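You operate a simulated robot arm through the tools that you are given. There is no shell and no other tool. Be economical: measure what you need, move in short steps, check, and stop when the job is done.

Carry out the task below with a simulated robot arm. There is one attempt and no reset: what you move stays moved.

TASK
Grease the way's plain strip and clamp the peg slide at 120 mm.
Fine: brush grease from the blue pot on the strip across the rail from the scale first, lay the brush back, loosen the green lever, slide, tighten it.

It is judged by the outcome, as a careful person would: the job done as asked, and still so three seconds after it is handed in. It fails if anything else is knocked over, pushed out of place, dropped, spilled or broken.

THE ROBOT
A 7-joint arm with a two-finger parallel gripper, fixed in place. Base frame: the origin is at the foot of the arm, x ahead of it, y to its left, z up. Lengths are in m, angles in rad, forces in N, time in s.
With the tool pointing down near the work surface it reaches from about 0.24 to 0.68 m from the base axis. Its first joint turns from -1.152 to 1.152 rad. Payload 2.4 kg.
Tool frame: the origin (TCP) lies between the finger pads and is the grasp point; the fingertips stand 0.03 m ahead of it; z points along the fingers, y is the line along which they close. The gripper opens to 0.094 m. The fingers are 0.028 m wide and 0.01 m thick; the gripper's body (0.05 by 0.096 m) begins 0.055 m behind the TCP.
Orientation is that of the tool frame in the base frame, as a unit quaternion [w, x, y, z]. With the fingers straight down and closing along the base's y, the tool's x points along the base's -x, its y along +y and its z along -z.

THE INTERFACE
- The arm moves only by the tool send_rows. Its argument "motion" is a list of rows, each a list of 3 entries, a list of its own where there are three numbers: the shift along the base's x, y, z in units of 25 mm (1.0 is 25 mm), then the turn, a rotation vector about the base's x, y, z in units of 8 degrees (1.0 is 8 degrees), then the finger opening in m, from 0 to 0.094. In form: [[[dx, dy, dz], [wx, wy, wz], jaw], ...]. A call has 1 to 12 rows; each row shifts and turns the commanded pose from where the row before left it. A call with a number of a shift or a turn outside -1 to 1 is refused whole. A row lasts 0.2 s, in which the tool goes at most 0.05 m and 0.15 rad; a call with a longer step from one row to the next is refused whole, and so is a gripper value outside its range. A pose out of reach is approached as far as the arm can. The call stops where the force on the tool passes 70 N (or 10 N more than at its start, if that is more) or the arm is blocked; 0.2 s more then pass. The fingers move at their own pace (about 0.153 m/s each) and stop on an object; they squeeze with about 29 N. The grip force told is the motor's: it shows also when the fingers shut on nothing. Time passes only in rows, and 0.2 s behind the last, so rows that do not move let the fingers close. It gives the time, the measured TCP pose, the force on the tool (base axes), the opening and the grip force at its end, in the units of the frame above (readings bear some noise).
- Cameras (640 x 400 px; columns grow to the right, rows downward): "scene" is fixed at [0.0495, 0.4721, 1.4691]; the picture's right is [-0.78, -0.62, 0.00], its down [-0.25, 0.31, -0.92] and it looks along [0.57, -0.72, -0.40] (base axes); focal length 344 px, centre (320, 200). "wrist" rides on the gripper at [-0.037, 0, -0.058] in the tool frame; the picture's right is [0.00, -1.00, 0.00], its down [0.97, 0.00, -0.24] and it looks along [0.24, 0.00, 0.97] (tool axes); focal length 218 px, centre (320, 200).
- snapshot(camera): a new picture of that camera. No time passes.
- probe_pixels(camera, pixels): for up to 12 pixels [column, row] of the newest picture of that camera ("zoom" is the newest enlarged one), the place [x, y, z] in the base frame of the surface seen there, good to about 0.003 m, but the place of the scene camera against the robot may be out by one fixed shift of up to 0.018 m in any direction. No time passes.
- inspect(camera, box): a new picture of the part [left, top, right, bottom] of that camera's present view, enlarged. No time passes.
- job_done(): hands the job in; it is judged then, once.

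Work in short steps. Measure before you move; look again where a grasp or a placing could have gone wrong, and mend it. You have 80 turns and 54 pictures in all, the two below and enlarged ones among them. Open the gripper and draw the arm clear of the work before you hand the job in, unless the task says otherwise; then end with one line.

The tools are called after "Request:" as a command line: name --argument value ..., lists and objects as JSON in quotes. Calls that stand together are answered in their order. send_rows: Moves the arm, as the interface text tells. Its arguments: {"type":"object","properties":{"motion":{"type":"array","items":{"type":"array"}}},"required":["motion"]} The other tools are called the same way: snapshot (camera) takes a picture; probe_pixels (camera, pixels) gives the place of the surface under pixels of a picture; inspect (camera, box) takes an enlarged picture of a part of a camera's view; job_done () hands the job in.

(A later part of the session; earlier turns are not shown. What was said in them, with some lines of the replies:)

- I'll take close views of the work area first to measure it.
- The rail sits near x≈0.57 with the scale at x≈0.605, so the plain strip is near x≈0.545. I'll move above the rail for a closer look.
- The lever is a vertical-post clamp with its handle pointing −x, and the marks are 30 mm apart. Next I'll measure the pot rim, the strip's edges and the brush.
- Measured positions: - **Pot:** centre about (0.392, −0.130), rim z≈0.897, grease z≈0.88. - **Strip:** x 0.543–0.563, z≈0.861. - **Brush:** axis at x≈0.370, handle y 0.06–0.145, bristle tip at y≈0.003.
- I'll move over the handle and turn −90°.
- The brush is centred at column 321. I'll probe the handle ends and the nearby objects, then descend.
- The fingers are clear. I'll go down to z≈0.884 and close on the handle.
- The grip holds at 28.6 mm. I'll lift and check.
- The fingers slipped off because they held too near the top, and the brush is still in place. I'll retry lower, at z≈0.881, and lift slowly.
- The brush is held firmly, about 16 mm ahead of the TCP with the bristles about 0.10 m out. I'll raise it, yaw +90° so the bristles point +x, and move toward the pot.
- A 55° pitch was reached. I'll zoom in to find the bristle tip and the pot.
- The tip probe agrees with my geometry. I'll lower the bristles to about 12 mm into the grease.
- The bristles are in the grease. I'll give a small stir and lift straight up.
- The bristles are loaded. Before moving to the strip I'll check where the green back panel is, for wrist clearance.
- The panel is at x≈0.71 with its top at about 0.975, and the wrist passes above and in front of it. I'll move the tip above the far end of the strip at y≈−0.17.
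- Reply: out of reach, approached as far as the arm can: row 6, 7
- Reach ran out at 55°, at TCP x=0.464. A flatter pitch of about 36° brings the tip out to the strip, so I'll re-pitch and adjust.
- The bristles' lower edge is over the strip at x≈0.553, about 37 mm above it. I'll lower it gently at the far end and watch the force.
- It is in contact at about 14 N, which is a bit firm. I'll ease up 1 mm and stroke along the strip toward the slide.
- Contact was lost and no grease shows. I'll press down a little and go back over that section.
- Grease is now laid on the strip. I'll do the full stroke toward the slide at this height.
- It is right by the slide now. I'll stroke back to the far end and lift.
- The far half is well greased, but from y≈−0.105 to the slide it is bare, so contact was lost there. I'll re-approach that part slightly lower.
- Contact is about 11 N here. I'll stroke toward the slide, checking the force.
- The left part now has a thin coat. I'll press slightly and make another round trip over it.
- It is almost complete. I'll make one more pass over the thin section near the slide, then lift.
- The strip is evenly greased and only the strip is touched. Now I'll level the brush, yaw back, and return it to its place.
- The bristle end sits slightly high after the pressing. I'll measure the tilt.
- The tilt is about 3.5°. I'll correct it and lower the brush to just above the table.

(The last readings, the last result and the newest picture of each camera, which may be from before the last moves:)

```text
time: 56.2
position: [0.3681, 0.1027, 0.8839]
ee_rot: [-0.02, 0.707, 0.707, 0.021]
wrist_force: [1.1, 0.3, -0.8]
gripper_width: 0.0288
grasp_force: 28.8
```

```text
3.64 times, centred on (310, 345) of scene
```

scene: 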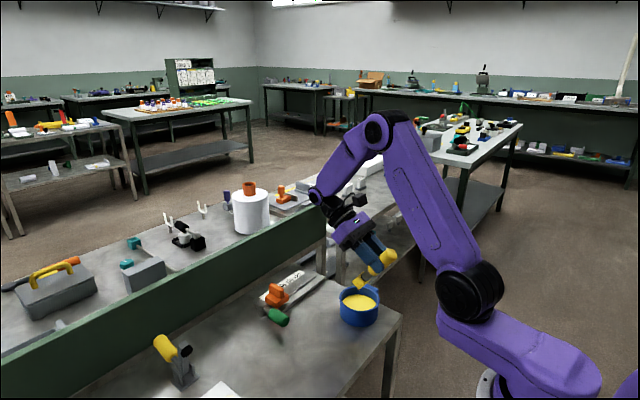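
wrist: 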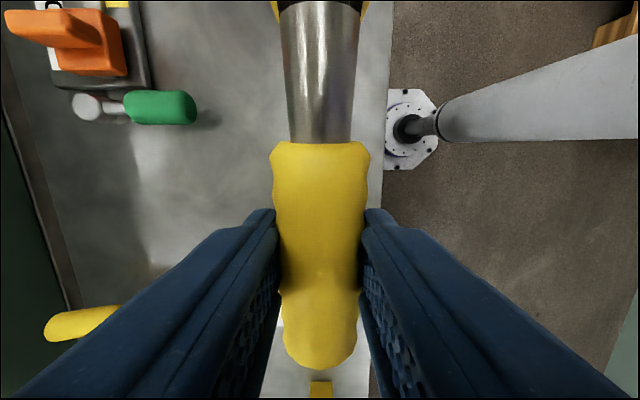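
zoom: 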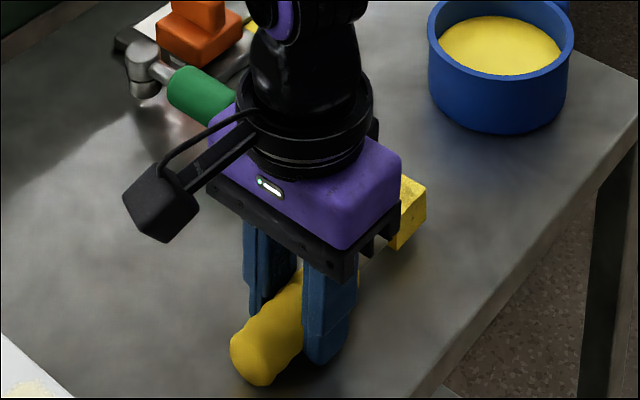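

It is just at the table. I'll go 1.5 mm lower and release.

Request:
send_rows --motion '[[[0, 0, -0.06], [0, 0, 0], 0.0], [[0, 0, 0], [0, 0, 0], 0.0], [[0, 0, 0], [0, 0, 0], 0.032], [[0, 0, 0], [0, 0, 0], 0.06], [[0, 0, 0], [0, 0, 0], 0.06], [[0, 0, 0.4], [0, 0, 0], 0.06], [[0, 0, 0.8], [0, 0, 0], 0.06], [[0, 0, 0.9], [0, 0, 0], 0.06], [[0, 0, 0.9], [0, 0, 0], 0.06], [[0, 0, 0.9], [-0.43, 0, 0], 0.06], [[0, 0, 0.9], [0, 0, 0], 0.06]]'

Request:
snapshot --camera "wrist"

```text
time: 58.6
position: [0.3686, 0.1039, 1.0008]
ee_rot: [0.001, 0.707, 0.707, -0.001]
wrist_force: [0.6, 0.3, -1.0]
gripper_width: 0.0598
grasp_force: 0.0
```

```text
20 pictures are left
```

wrist: 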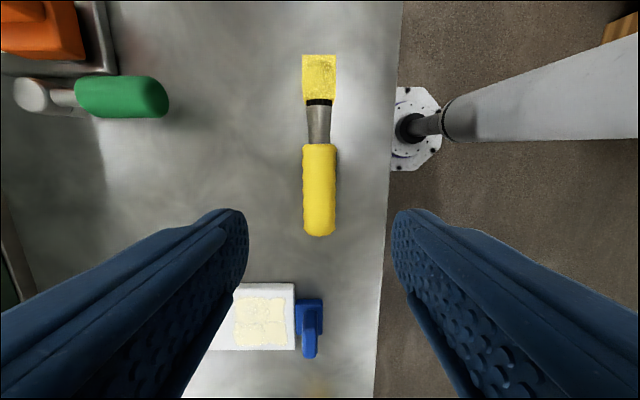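

The brush is back in its place. Next I'll yaw back to neutral and go above the green lever handle, centred near (0.512, 0.030).

Request:
send_rows --motion '[[[0.478, -0.247, 0], [0, 0, 0.9375], 0.06], [[0.478, -0.247, 0], [0, 0, 0.9375], 0.06], [[0.478, -0.247, 0], [0, 0, 0.9375], 0.06], [[0.478, -0.247, 0], [0, 0, 0.9375], 0.06], [[0.478, -0.247, 0], [0, 0, 0.9375], 0.06], [[0.478, -0.247, 0], [0, 0, 0.9375], 0.06], [[0.478, -0.247, 0], [0, 0, 0.9375], 0.06], [[0.478, -0.247, 0], [0, 0, 0.9375], 0.06], [[0.478, -0.247, 0], [0, 0, 0.9375], 0.06], [[0.478, -0.247, 0], [0, 0, 0.9375], 0.06], [[0.478, -0.247, 0], [0, 0, 0.9375], 0.06], [[0.478, -0.247, 0], [0, 0, 0.9375], 0.06]]'

Request:
snapshot --camera "wrist"

```text
time: 61.2
position: [0.5134, 0.0289, 1.0007]
ee_rot: [0.001, -0.002, 1.0, 0.0]
wrist_force: [0.0, 0.1, -0.1]
gripper_width: 0.06
grasp_force: 0.0
```

```text
19 pictures are left
```

wrist: 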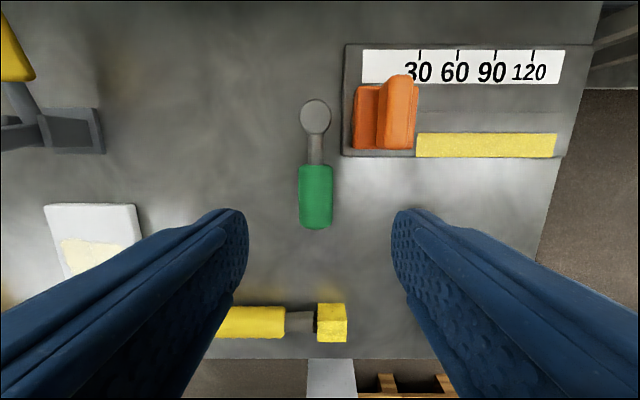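

Request:
probe_pixels --camera "wrist" --pixels '[[316, 115], [316, 102], [316, 150], [316, 170], [316, 195], [316, 222], [301, 195], [331, 195], [316, 132], [365, 115], [398, 100], [412, 115]]'

```text
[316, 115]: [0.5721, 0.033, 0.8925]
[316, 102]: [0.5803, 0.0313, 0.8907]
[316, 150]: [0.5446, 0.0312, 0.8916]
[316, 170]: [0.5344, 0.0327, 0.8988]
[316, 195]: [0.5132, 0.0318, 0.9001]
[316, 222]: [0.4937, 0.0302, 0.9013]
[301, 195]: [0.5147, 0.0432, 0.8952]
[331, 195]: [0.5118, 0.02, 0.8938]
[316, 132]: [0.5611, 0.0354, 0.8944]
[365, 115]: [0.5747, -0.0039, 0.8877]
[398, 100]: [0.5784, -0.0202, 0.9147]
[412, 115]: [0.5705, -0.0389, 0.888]
```

The pivot is at (0.572, 0.032) and the handle axis at y≈0.032, z≈0.886. I'll descend and grip the handle.

Request:
send_rows --motion '[[[-0.1, 0.12, -0.8], [0, 0, 0], 0.06], [[0, 0, -0.9], [0, 0, 0], 0.06], [[0, 0, -0.9], [0, 0, 0], 0.06], [[0, 0, -0.9], [0, 0, 0], 0.06], [[0, 0, -0.7], [0, 0, 0], 0.06], [[0, 0, -0.39], [0, 0, 0], 0.06], [[0, 0, 0], [0, 0, 0], 0.0], [[0, 0, 0], [0, 0, 0], 0.0], [[0, 0, 0], [0, 0, 0], 0.0]]'

```text
time: 63.2
position: [0.5095, 0.0326, 0.8858]
ee_rot: [0.0, 0.0, 1.0, 0.0]
wrist_force: [0.3, 5.1, -4.3]
gripper_width: 0.0318
grasp_force: 44.7
```

Gripped. I'll test the loosening direction, counter-clockwise from above (handle toward −y), with a small 8° arc.

Request:
send_rows --motion '[[[0.006, -0.174, 0], [0, 0, 0.5], 0.0], [[0.018, -0.173, 0], [0, 0, 0.5], 0.0], [[0, 0, 0], [0, 0, 0], 0.0]]'

```text
time: 64.0
position: [0.5108, 0.0312, 0.8848]
ee_rot: [0.001, -0.074, 0.997, 0.002]
wrist_force: [11.0, 45.0, -15.1]
gripper_width: 0.0346
grasp_force: 44.8
```

That way resists firmly (45 N), so I'll return and try the other direction.

Request:
send_rows --motion '[[[-0.018, 0.173, 0], [0, 0, -0.5], 0.0], [[-0.006, 0.174, 0], [0, 0, -0.5], 0.0], [[0.006, 0.174, 0], [0, 0, -0.5], 0.0], [[0.018, 0.173, 0], [0, 0, -0.5], 0.0], [[0, 0, 0], [0, 0, 0], 0.0]]'

Request:
snapshot --camera "wrist"

```text
time: 65.2
position: [0.5101, 0.04, 0.885]
ee_rot: [0.001, 0.069, 0.998, 0.001]
wrist_force: [-3.2, 13.5, 17.9]
gripper_width: 0.0322
grasp_force: 45.3
```

```text
18 pictures are left
```

wrist: 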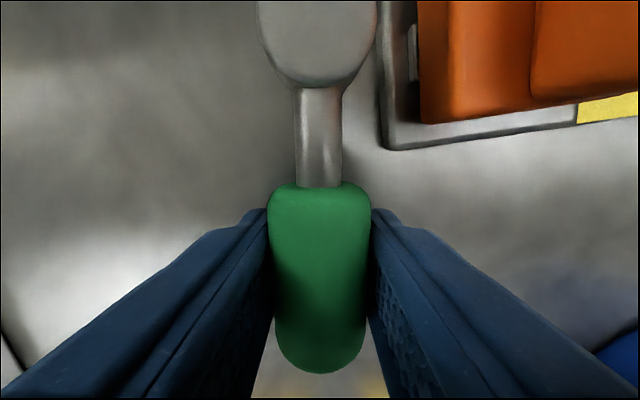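

The handle turns that way (13 N friction, staying aligned in the fingers). I'll continue the arc.

Request:
send_rows --motion '[[[0.036, 0.17, 0], [0, 0, -0.5], 0.0], [[0.036, 0.17, 0], [0, 0, -0.5], 0.0], [[0.06, 0.164, 0], [0, 0, -0.5], 0.0], [[0.06, 0.164, 0], [0, 0, -0.5], 0.0], [[0.082, 0.154, 0], [0, 0, -0.5], 0.0], [[0.082, 0.154, 0], [0, 0, -0.5], 0.0], [[0, 0, 0], [0, 0, 0], 0.0]]'

```text
time: 66.8
position: [0.5175, 0.0649, 0.8856]
ee_rot: [0.0, 0.277, 0.961, 0.0]
wrist_force: [-13.2, 2.8, 28.6]
gripper_width: 0.0318
grasp_force: 44.5
```

Still turning. The upward force is growing, so I'll ease z up a little as I continue.

Request:
send_rows --motion '[[[0.102, 0.141, 0.02], [0, 0, -0.5], 0.0], [[0.102, 0.141, 0.02], [0, 0, -0.5], 0.0], [[0.121, 0.125, 0.0], [0, 0, -0.5], 0.0], [[0.121, 0.125, 0], [0, 0, -0.5], 0.0], [[0, 0, 0], [0, 0, 0], 0.0]]'

Request:
snapshot --camera "wrist"

```text
time: 68.0
position: [0.5294, 0.079, 0.8852]
ee_rot: [-0.003, 0.407, 0.913, -0.003]
wrist_force: [-9.9, 1.1, -14.4]
gripper_width: 0.0317
grasp_force: 45.3
```

```text
17 pictures are left
```

wrist: 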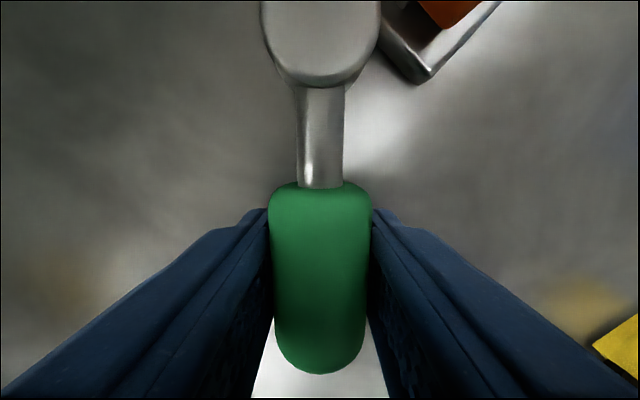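

It has turned 48° freely. I'll continue a bit further, looking for a stop.

Request:
send_rows --motion '[[[0.137, 0.108, -0.01], [0, 0, -0.5], 0.0], [[0.137, 0.108, 0], [0, 0, -0.5], 0.0], [[0.15, 0.088, 0], [0, 0, -0.5], 0.0], [[0.15, 0.088, 0], [0, 0, -0.5], 0.0], [[0, 0, 0], [0, 0, 0], 0.0]]'

```text
time: 69.2
position: [0.543, 0.0873, 0.8865]
ee_rot: [-0.001, 0.531, 0.847, -0.001]
wrist_force: [-5.5, -3.7, -24.4]
gripper_width: 0.032
grasp_force: 45.1
```

Request:
send_rows --motion '[[[0.162, 0.064, 0.02], [0, 0, -0.5], 0.0], [[0.162, 0.064, 0.02], [0, 0, -0.5], 0.0], [[0.168, 0.044, 0], [0, 0, -0.5], 0.0], [[0.168, 0.044, 0], [0, 0, -0.5], 0.0], [[0, 0, 0], [0, 0, 0], 0.0]]'

```text
time: 70.4
position: [0.5521, 0.0885, 0.8857]
ee_rot: [-0.01, 0.642, 0.766, -0.015]
wrist_force: [-50.7, -32.4, 5.8]
gripper_width: 0.0354
grasp_force: 45.3
```

It has reached the far stop at about 70°, so the lever is fully loose. I'll back off to relax, open, and lift.

Request:
send_rows --motion '[[[-0.168, -0.044, 0], [0, 0, 0.5], 0.0], [[-0.168, -0.044, 0], [0, 0, 0.5], 0.0], [[0, 0, 0], [0, 0, 0], 0.05], [[0, 0, 0], [0, 0, 0], 0.06], [[0, 0, 0.6], [0, 0, 0], 0.06], [[0, 0, 0.9], [0, 0, 0], 0.06], [[0, 0, 0.9], [0, 0, 0], 0.06], [[0, 0, 0.9], [0, 0, 0], 0.06], [[0, 0, 0.9], [0, 0, 0], 0.06]]'

```text
time: 72.4
position: [0.5527, 0.0897, 0.9942]
ee_rot: [0.0, 0.587, 0.809, 0.0]
wrist_force: [-0.6, 0.4, 0.5]
gripper_width: 0.0601
grasp_force: 0.1
```

Now I'll return to neutral yaw above the peg slide.

Request:
send_rows --motion '[[[0.086, -0.492, 0], [0, 0, 1.0], 0.06], [[0.086, -0.492, 0], [0, 0, 1.0], 0.06], [[0.086, -0.492, 0], [0, 0, 1.0], 0.06], [[0.086, -0.492, 0], [0, 0, 1.0], 0.06], [[0.086, -0.492, 0], [0, 0, 1.0], 0.06], [[0.086, -0.492, 0], [0, 0, 1.0], 0.06], [[0.086, -0.492, 0], [0, 0, 1.0], 0.06], [[0.086, -0.492, 0], [0, 0, 1.0], 0.06], [[0.086, -0.492, 0], [0, 0, 1.0], 0.06]]'

Request:
snapshot --camera "wrist"

```text
time: 74.4
position: [0.5703, -0.0188, 0.9914]
ee_rot: [0.0, -0.002, 1.0, 0.0]
wrist_force: [0.4, -0.3, 0.3]
gripper_width: 0.0601
grasp_force: 0.1
```

```text
16 pictures are left
```

wrist: 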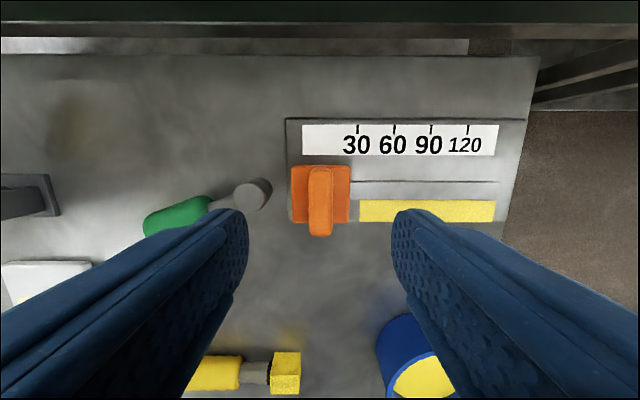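

The slide is centred at column 320.5, exactly at the scale's 0 (marks at 357, 393, 430, 467). I'll descend onto the peg and grip.

Request:
send_rows --motion '[[[0, 0, -0.9], [0, 0, 0], 0.05], [[0, 0, -0.9], [0, 0, 0], 0.05], [[0, 0, -0.7], [0, 0, 0], 0.05], [[0, 0, -0.3], [0, 0, 0], 0.05], [[0, 0, 0], [0, 0, 0], 0.0], [[0, 0, 0], [0, 0, 0], 0.0], [[0, 0, 0], [0, 0, 0], 0.0]]'

```text
time: 76.0
position: [0.5709, -0.0199, 0.9234]
ee_rot: [0.0, 0.001, 1.0, -0.001]
wrist_force: [-0.6, -12.3, -0.3]
gripper_width: 0.0159
grasp_force: 44.6
```

The peg is gripped (15.9 mm). I'll start sliding toward −y with a short test.

Request:
send_rows --motion '[[[0, -0.2, 0], [0, 0, 0], 0.0], [[0, -0.2, 0], [0, 0, 0], 0.0], [[0, -0.2, 0], [0, 0, 0], 0.0], [[0, 0, 0], [0, 0, 0], 0.0]]'

```text
time: 77.0
position: [0.5713, -0.034, 0.9228]
ee_rot: [0.001, 0.0, 1.0, 0.0]
wrist_force: [-6.6, 1.6, 10.4]
gripper_width: 0.0156
grasp_force: 44.9
```

It slides freely. I'll continue the remaining 105 mm.

Request:
send_rows --motion '[[[0, -0.4, 0], [0, 0, 0], 0.0], [[0, -0.4, 0], [0, 0, 0], 0.0], [[0, -0.4, 0], [0, 0, 0], 0.0], [[0, -0.4, 0], [0, 0, 0], 0.0], [[0, -0.4, 0], [0, 0, 0], 0.0], [[0, -0.4, 0], [0, 0, 0], 0.0], [[0, -0.4, 0], [0, 0, 0], 0.0], [[0, -0.4, 0], [0, 0, 0], 0.0], [[0, -0.4, 0], [0, 0, 0], 0.0], [[0, -0.4, 0], [0, 0, 0], 0.0], [[0, -0.2, 0], [0, 0, 0], 0.0], [[0, 0, 0], [0, 0, 0], 0.0]]'

Request:
snapshot --camera "wrist"

```text
time: 79.6
position: [0.5698, -0.1402, 0.9233]
ee_rot: [0.0, 0.0, 1.0, -0.001]
wrist_force: [-9.0, 0.5, 24.4]
gripper_width: 0.0154
grasp_force: 44.9
```

```text
15 pictures are left
```

wrist: 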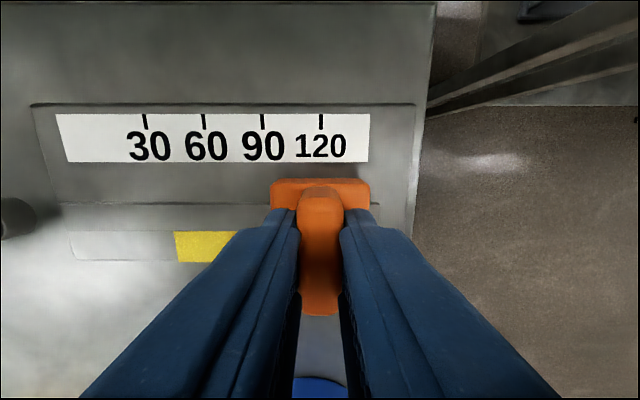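

The 120 mark is at column 321 and the slide centre at 320.5, which is spot on. I'll release, lift, and recheck.

Request:
send_rows --motion '[[[0, 0, 0], [0, 0, 0], 0.03], [[0, 0, 0], [0, 0, 0], 0.05], [[0, 0, 0.5], [0, 0, 0], 0.05], [[0, 0, 0.8], [0, 0, 0], 0.05], [[0, 0, 0.8], [0, 0, 0], 0.05], [[0, 0, 0.8], [0, 0, 0], 0.05], [[0, 0, 0], [0, 0, 0], 0.06]]'

Request:
inspect --camera "wrist" --box '[130, 90, 450, 290]'

```text
time: 81.2
position: [0.5713, -0.1389, 0.994]
ee_rot: [0.0, 0.0, 1.0, 0.0]
wrist_force: [0.4, -0.1, 1.4]
gripper_width: 0.0598
grasp_force: 0.0
```

```text
2.00 times, centred on (290, 190) of wrist
```

zoom: 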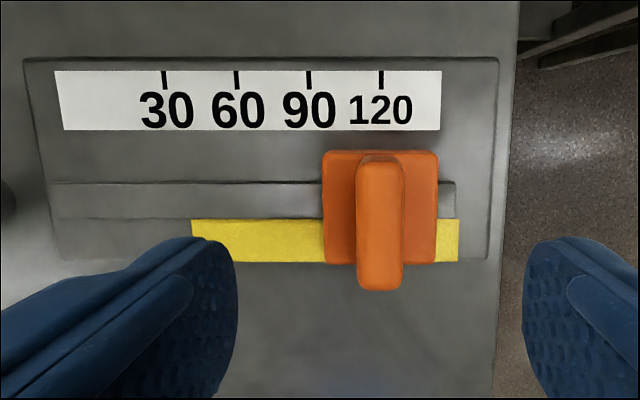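

The slide stayed at 120 (centre 380.5, mark 381). The lighter band left of the grease needs a check, so I'll look closer.

Request:
send_rows --motion '[[[0, 0.8, 0], [0, 0, 0], 0.06], [[0, 0.8, 0], [0, 0, 0], 0.06], [[0, 0.8, 0], [0, 0, 0], 0.06], [[0, 0.2, 0], [0, 0, 0], 0.094]]'

Request:
inspect --camera "wrist" --box '[200, 100, 440, 250]'

Request:
inspect --camera "scene" --box '[250, 250, 350, 330]'

```text
time: 82.2
position: [0.5701, -0.0742, 0.9936]
ee_rot: [0.0, 0.0, 1.0, 0.0]
wrist_force: [0.2, 0.0, 0.3]
gripper_width: 0.0941
grasp_force: 0.1
```

```text
2.67 times, centred on (320, 175) of wrist
```

zoom: 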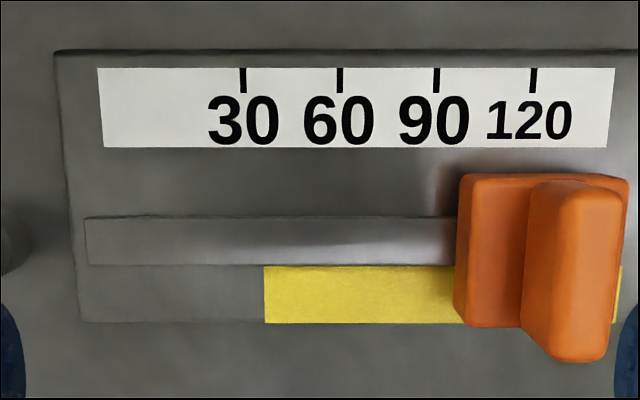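

```text
5.00 times, centred on (300, 290) of scene
```

zoom: 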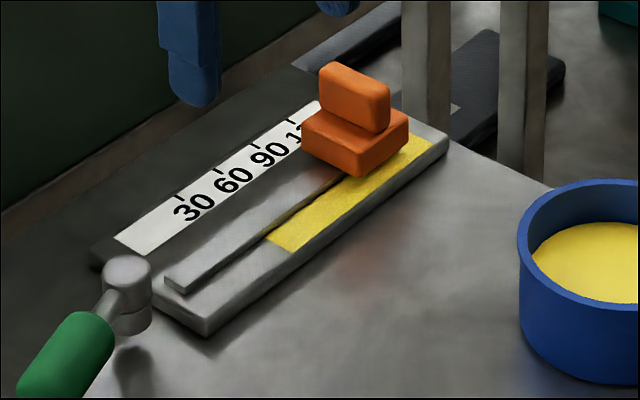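

The grease is a crisp full-width patch over the whole stretch that was open before sliding, and the slide reads 120. Now I'll go back to the lever, retracing the yaw, and check before gripping.

Request:
send_rows --motion '[[[-0.08, 0.73, 0], [0, 0, -1.0], 0.06], [[-0.08, 0.73, 0], [0, 0, -1.0], 0.06], [[-0.08, 0.73, 0], [0, 0, -1.0], 0.06], [[-0.08, 0.73, 0], [0, 0, -1.0], 0.06], [[-0.08, 0.73, 0], [0, 0, -1.0], 0.06], [[-0.08, 0.73, 0], [0, 0, -1.0], 0.06], [[-0.08, 0.73, 0], [0, 0, -1.0], 0.06], [[-0.08, 0.73, 0], [0, 0, -1.0], 0.06], [[-0.08, 0.73, 0], [0, 0, -1.0], 0.06]]'

Request:
snapshot --camera "wrist"

```text
time: 84.2
position: [0.5529, 0.0904, 0.995]
ee_rot: [0.0, 0.589, 0.808, 0.0]
wrist_force: [0.2, -0.3, -0.2]
gripper_width: 0.0599
grasp_force: 0.1
```

```text
11 pictures are left
```

wrist: 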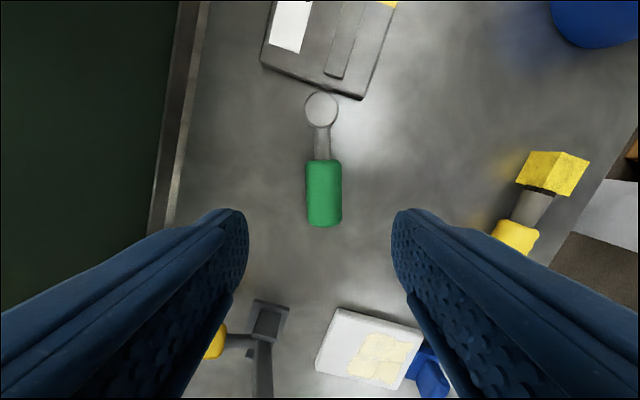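

The handle is aligned at column 323. I'll descend and grip.

Request:
send_rows --motion '[[[0, 0, -0.9], [0, 0, 0], 0.06], [[0, 0, -0.9], [0, 0, 0], 0.06], [[0, 0, -0.9], [0, 0, 0], 0.06], [[0, 0, -0.9], [0, 0, 0], 0.06], [[0, 0, -0.65], [0, 0, 0], 0.06], [[0, 0, 0], [0, 0, 0], 0.0], [[0, 0, 0], [0, 0, 0], 0.0], [[0, 0, 0], [0, 0, 0], 0.0]]'

```text
time: 86.0
position: [0.5501, 0.0888, 0.8887]
ee_rot: [-0.002, 0.587, 0.809, -0.002]
wrist_force: [-20.6, -6.9, 10.4]
gripper_width: 0.0322
grasp_force: 44.9
```

Gripped. I'll turn it back counter-clockwise to tighten, the first 48° now.

Request:
send_rows --motion '[[[-0.161, -0.059, 0], [0, 0, 0.5], 0.0], [[-0.157, -0.07, 0], [0, 0, 0.5], 0.0], [[-0.152, -0.081, 0], [0, 0, 0.5], 0.0], [[-0.146, -0.091, 0], [0, 0, 0.5], 0.0], [[-0.139, -0.101, 0], [0, 0, 0.5], 0.0], [[-0.131, -0.11, 0], [0, 0, 0.5], 0.0], [[-0.124, -0.119, 0], [0, 0, 0.5], 0.0], [[-0.115, -0.128, 0], [0, 0, 0.5], 0.0], [[-0.106, -0.135, 0], [0, 0, 0.5], 0.0], [[-0.096, -0.142, 0], [0, 0, 0.5], 0.0], [[-0.086, -0.149, 0], [0, 0, 0.5], 0.0], [[-0.075, -0.154, 0], [0, 0, 0.5], 0.0]]'

Request:
send_rows --motion '[[[-0.064, -0.159, 0], [0, 0, 0.5], 0.0], [[-0.053, -0.163, 0], [0, 0, 0.5], 0.0], [[-0.041, -0.167, 0], [0, 0, 0.5], 0.0], [[-0.03, -0.169, 0], [0, 0, 0.5], 0.0], [[-0.018, -0.171, 0], [0, 0, 0.5], 0.0], [[-0.006, -0.172, 0], [0, 0, 0.5], 0.0], [[0, 0, 0], [0, 0, 0], 0.0]]'

```text
time: 88.6
position: [0.5152, 0.0567, 0.8884]
ee_rot: [0.0, 0.206, 0.979, 0.001]
wrist_force: [-14.6, 13.8, -2.1]
gripper_width: 0.0321
grasp_force: 45.3
```

```text
time: 90.2
position: [0.5091, 0.0315, 0.8893]
ee_rot: [-0.001, 0.0, 1.0, 0.0]
wrist_force: [-16.3, 22.2, -9.0]
gripper_width: 0.0316
grasp_force: 45.4
```

Back at the original angle. I'll push a few degrees against the stop to be sure it is tight.

Request:
send_rows --motion '[[[0.006, -0.172, 0], [0, 0, 0.5], 0.0], [[0.01, -0.17, 0], [0, 0, 0.4], 0.0], [[0, 0, 0], [0, 0, 0], 0.0], [[0, 0, 0], [0, 0, 0], 0.0]]'

```text
time: 91.2
position: [0.5113, 0.0309, 0.8897]
ee_rot: [0.002, -0.068, 0.998, 0.001]
wrist_force: [-9.4, 45.0, 2.4]
gripper_width: 0.0338
grasp_force: 45.0
```

It is against the same stop as at the start (45 N, y≈0.031), so it is tight. I'll relax, open, lift and look.

Request:
send_rows --motion '[[[-0.01, 0.17, 0], [0, 0, -0.4], 0.0], [[-0.003, 0.1, 0], [0, 0, -0.5], 0.0], [[0, 0, 0], [0, 0, 0], 0.05], [[0, 0, 0], [0, 0, 0], 0.06], [[0, 0, 0.6], [0, 0, 0], 0.06], [[0, 0, 0.9], [0, 0, 0], 0.06], [[0, 0, 0.9], [0, 0, 0], 0.06], [[0, 0, 0.9], [0, 0, 0], 0.06], [[0, 0, 0.9], [0, 0, 0], 0.06], [[0, 0, 0.9], [0, 0, 0], 0.094], [[-0.3, -0.8, 0.9], [0, 0, 0], 0.094], [[-0.3, -0.8, 0.9], [0, 0, 0], 0.094]]'

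Request:
snapshot --camera "wrist"

```text
time: 93.8
position: [0.4952, -0.0114, 1.0613]
ee_rot: [0.0, 0.001, 1.0, 0.0]
wrist_force: [0.0, -1.0, 0.1]
gripper_width: 0.094
grasp_force: 0.0
```

```text
10 pictures are left
```

wrist: 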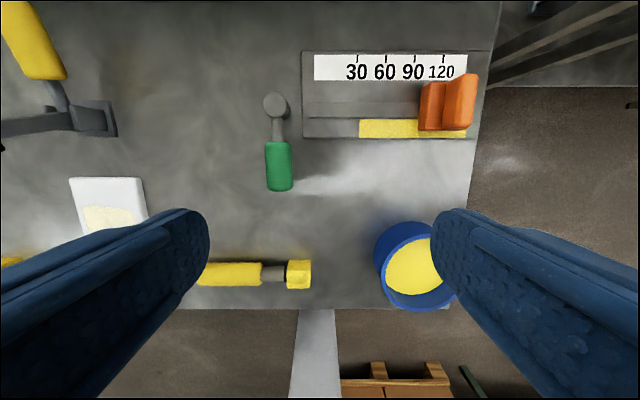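

The lever is back at its starting angle. I'll move up over y≈−0.14 for a parallax-free final check of the slide.

Request:
send_rows --motion '[[[0, -0.8, 0.6], [0, 0, 0], 0.094], [[0, -0.8, 0.6], [0, 0, 0], 0.094], [[0, -0.8, 0.6], [0, 0, 0], 0.094], [[0, -0.8, 0.6], [0, 0, 0], 0.094], [[0, -0.8, 0.6], [0, 0, 0], 0.094], [[0, -0.8, 0.6], [0, 0, 0], 0.094], [[0, -0.3, 0], [0, 0, 0], 0.094]]'

Request:
inspect --camera "wrist" --box '[190, 60, 390, 185]'

Request:
snapshot --camera "scene"

```text
time: 95.4
position: [0.4973, -0.1381, 1.1521]
ee_rot: [0.0, 0.0, 1.0, 0.0]
wrist_force: [-1.1, -1.1, 0.4]
gripper_width: 0.0938
grasp_force: 0.1
```

```text
3.20 times, centred on (290, 122) of wrist
```

zoom: 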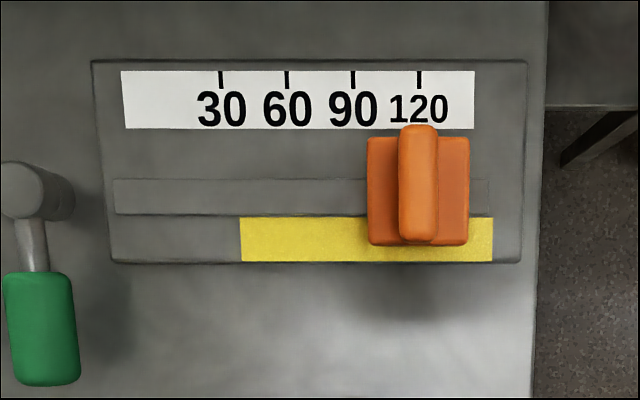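

```text
8 pictures are left
```

scene: 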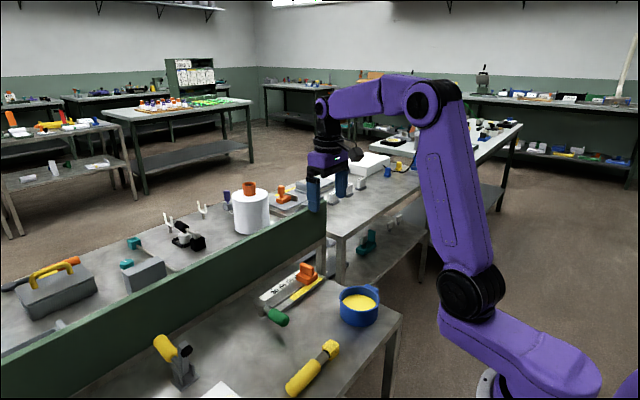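

The slide centre is at column 418 against the 120 mark at 419. The strip is greased, the brush is back, the lever is tight and the arm is clear.

Request:
job_done

```text
The job is handed in.
```

I greased the strip, laid the brush back in its place, and clamped the peg slide at 120 mm with the green lever tight. The grease covers the part of the strip that was clear of the slide; a stretch at the 0 end, roughly the first 35 mm, is still bare.
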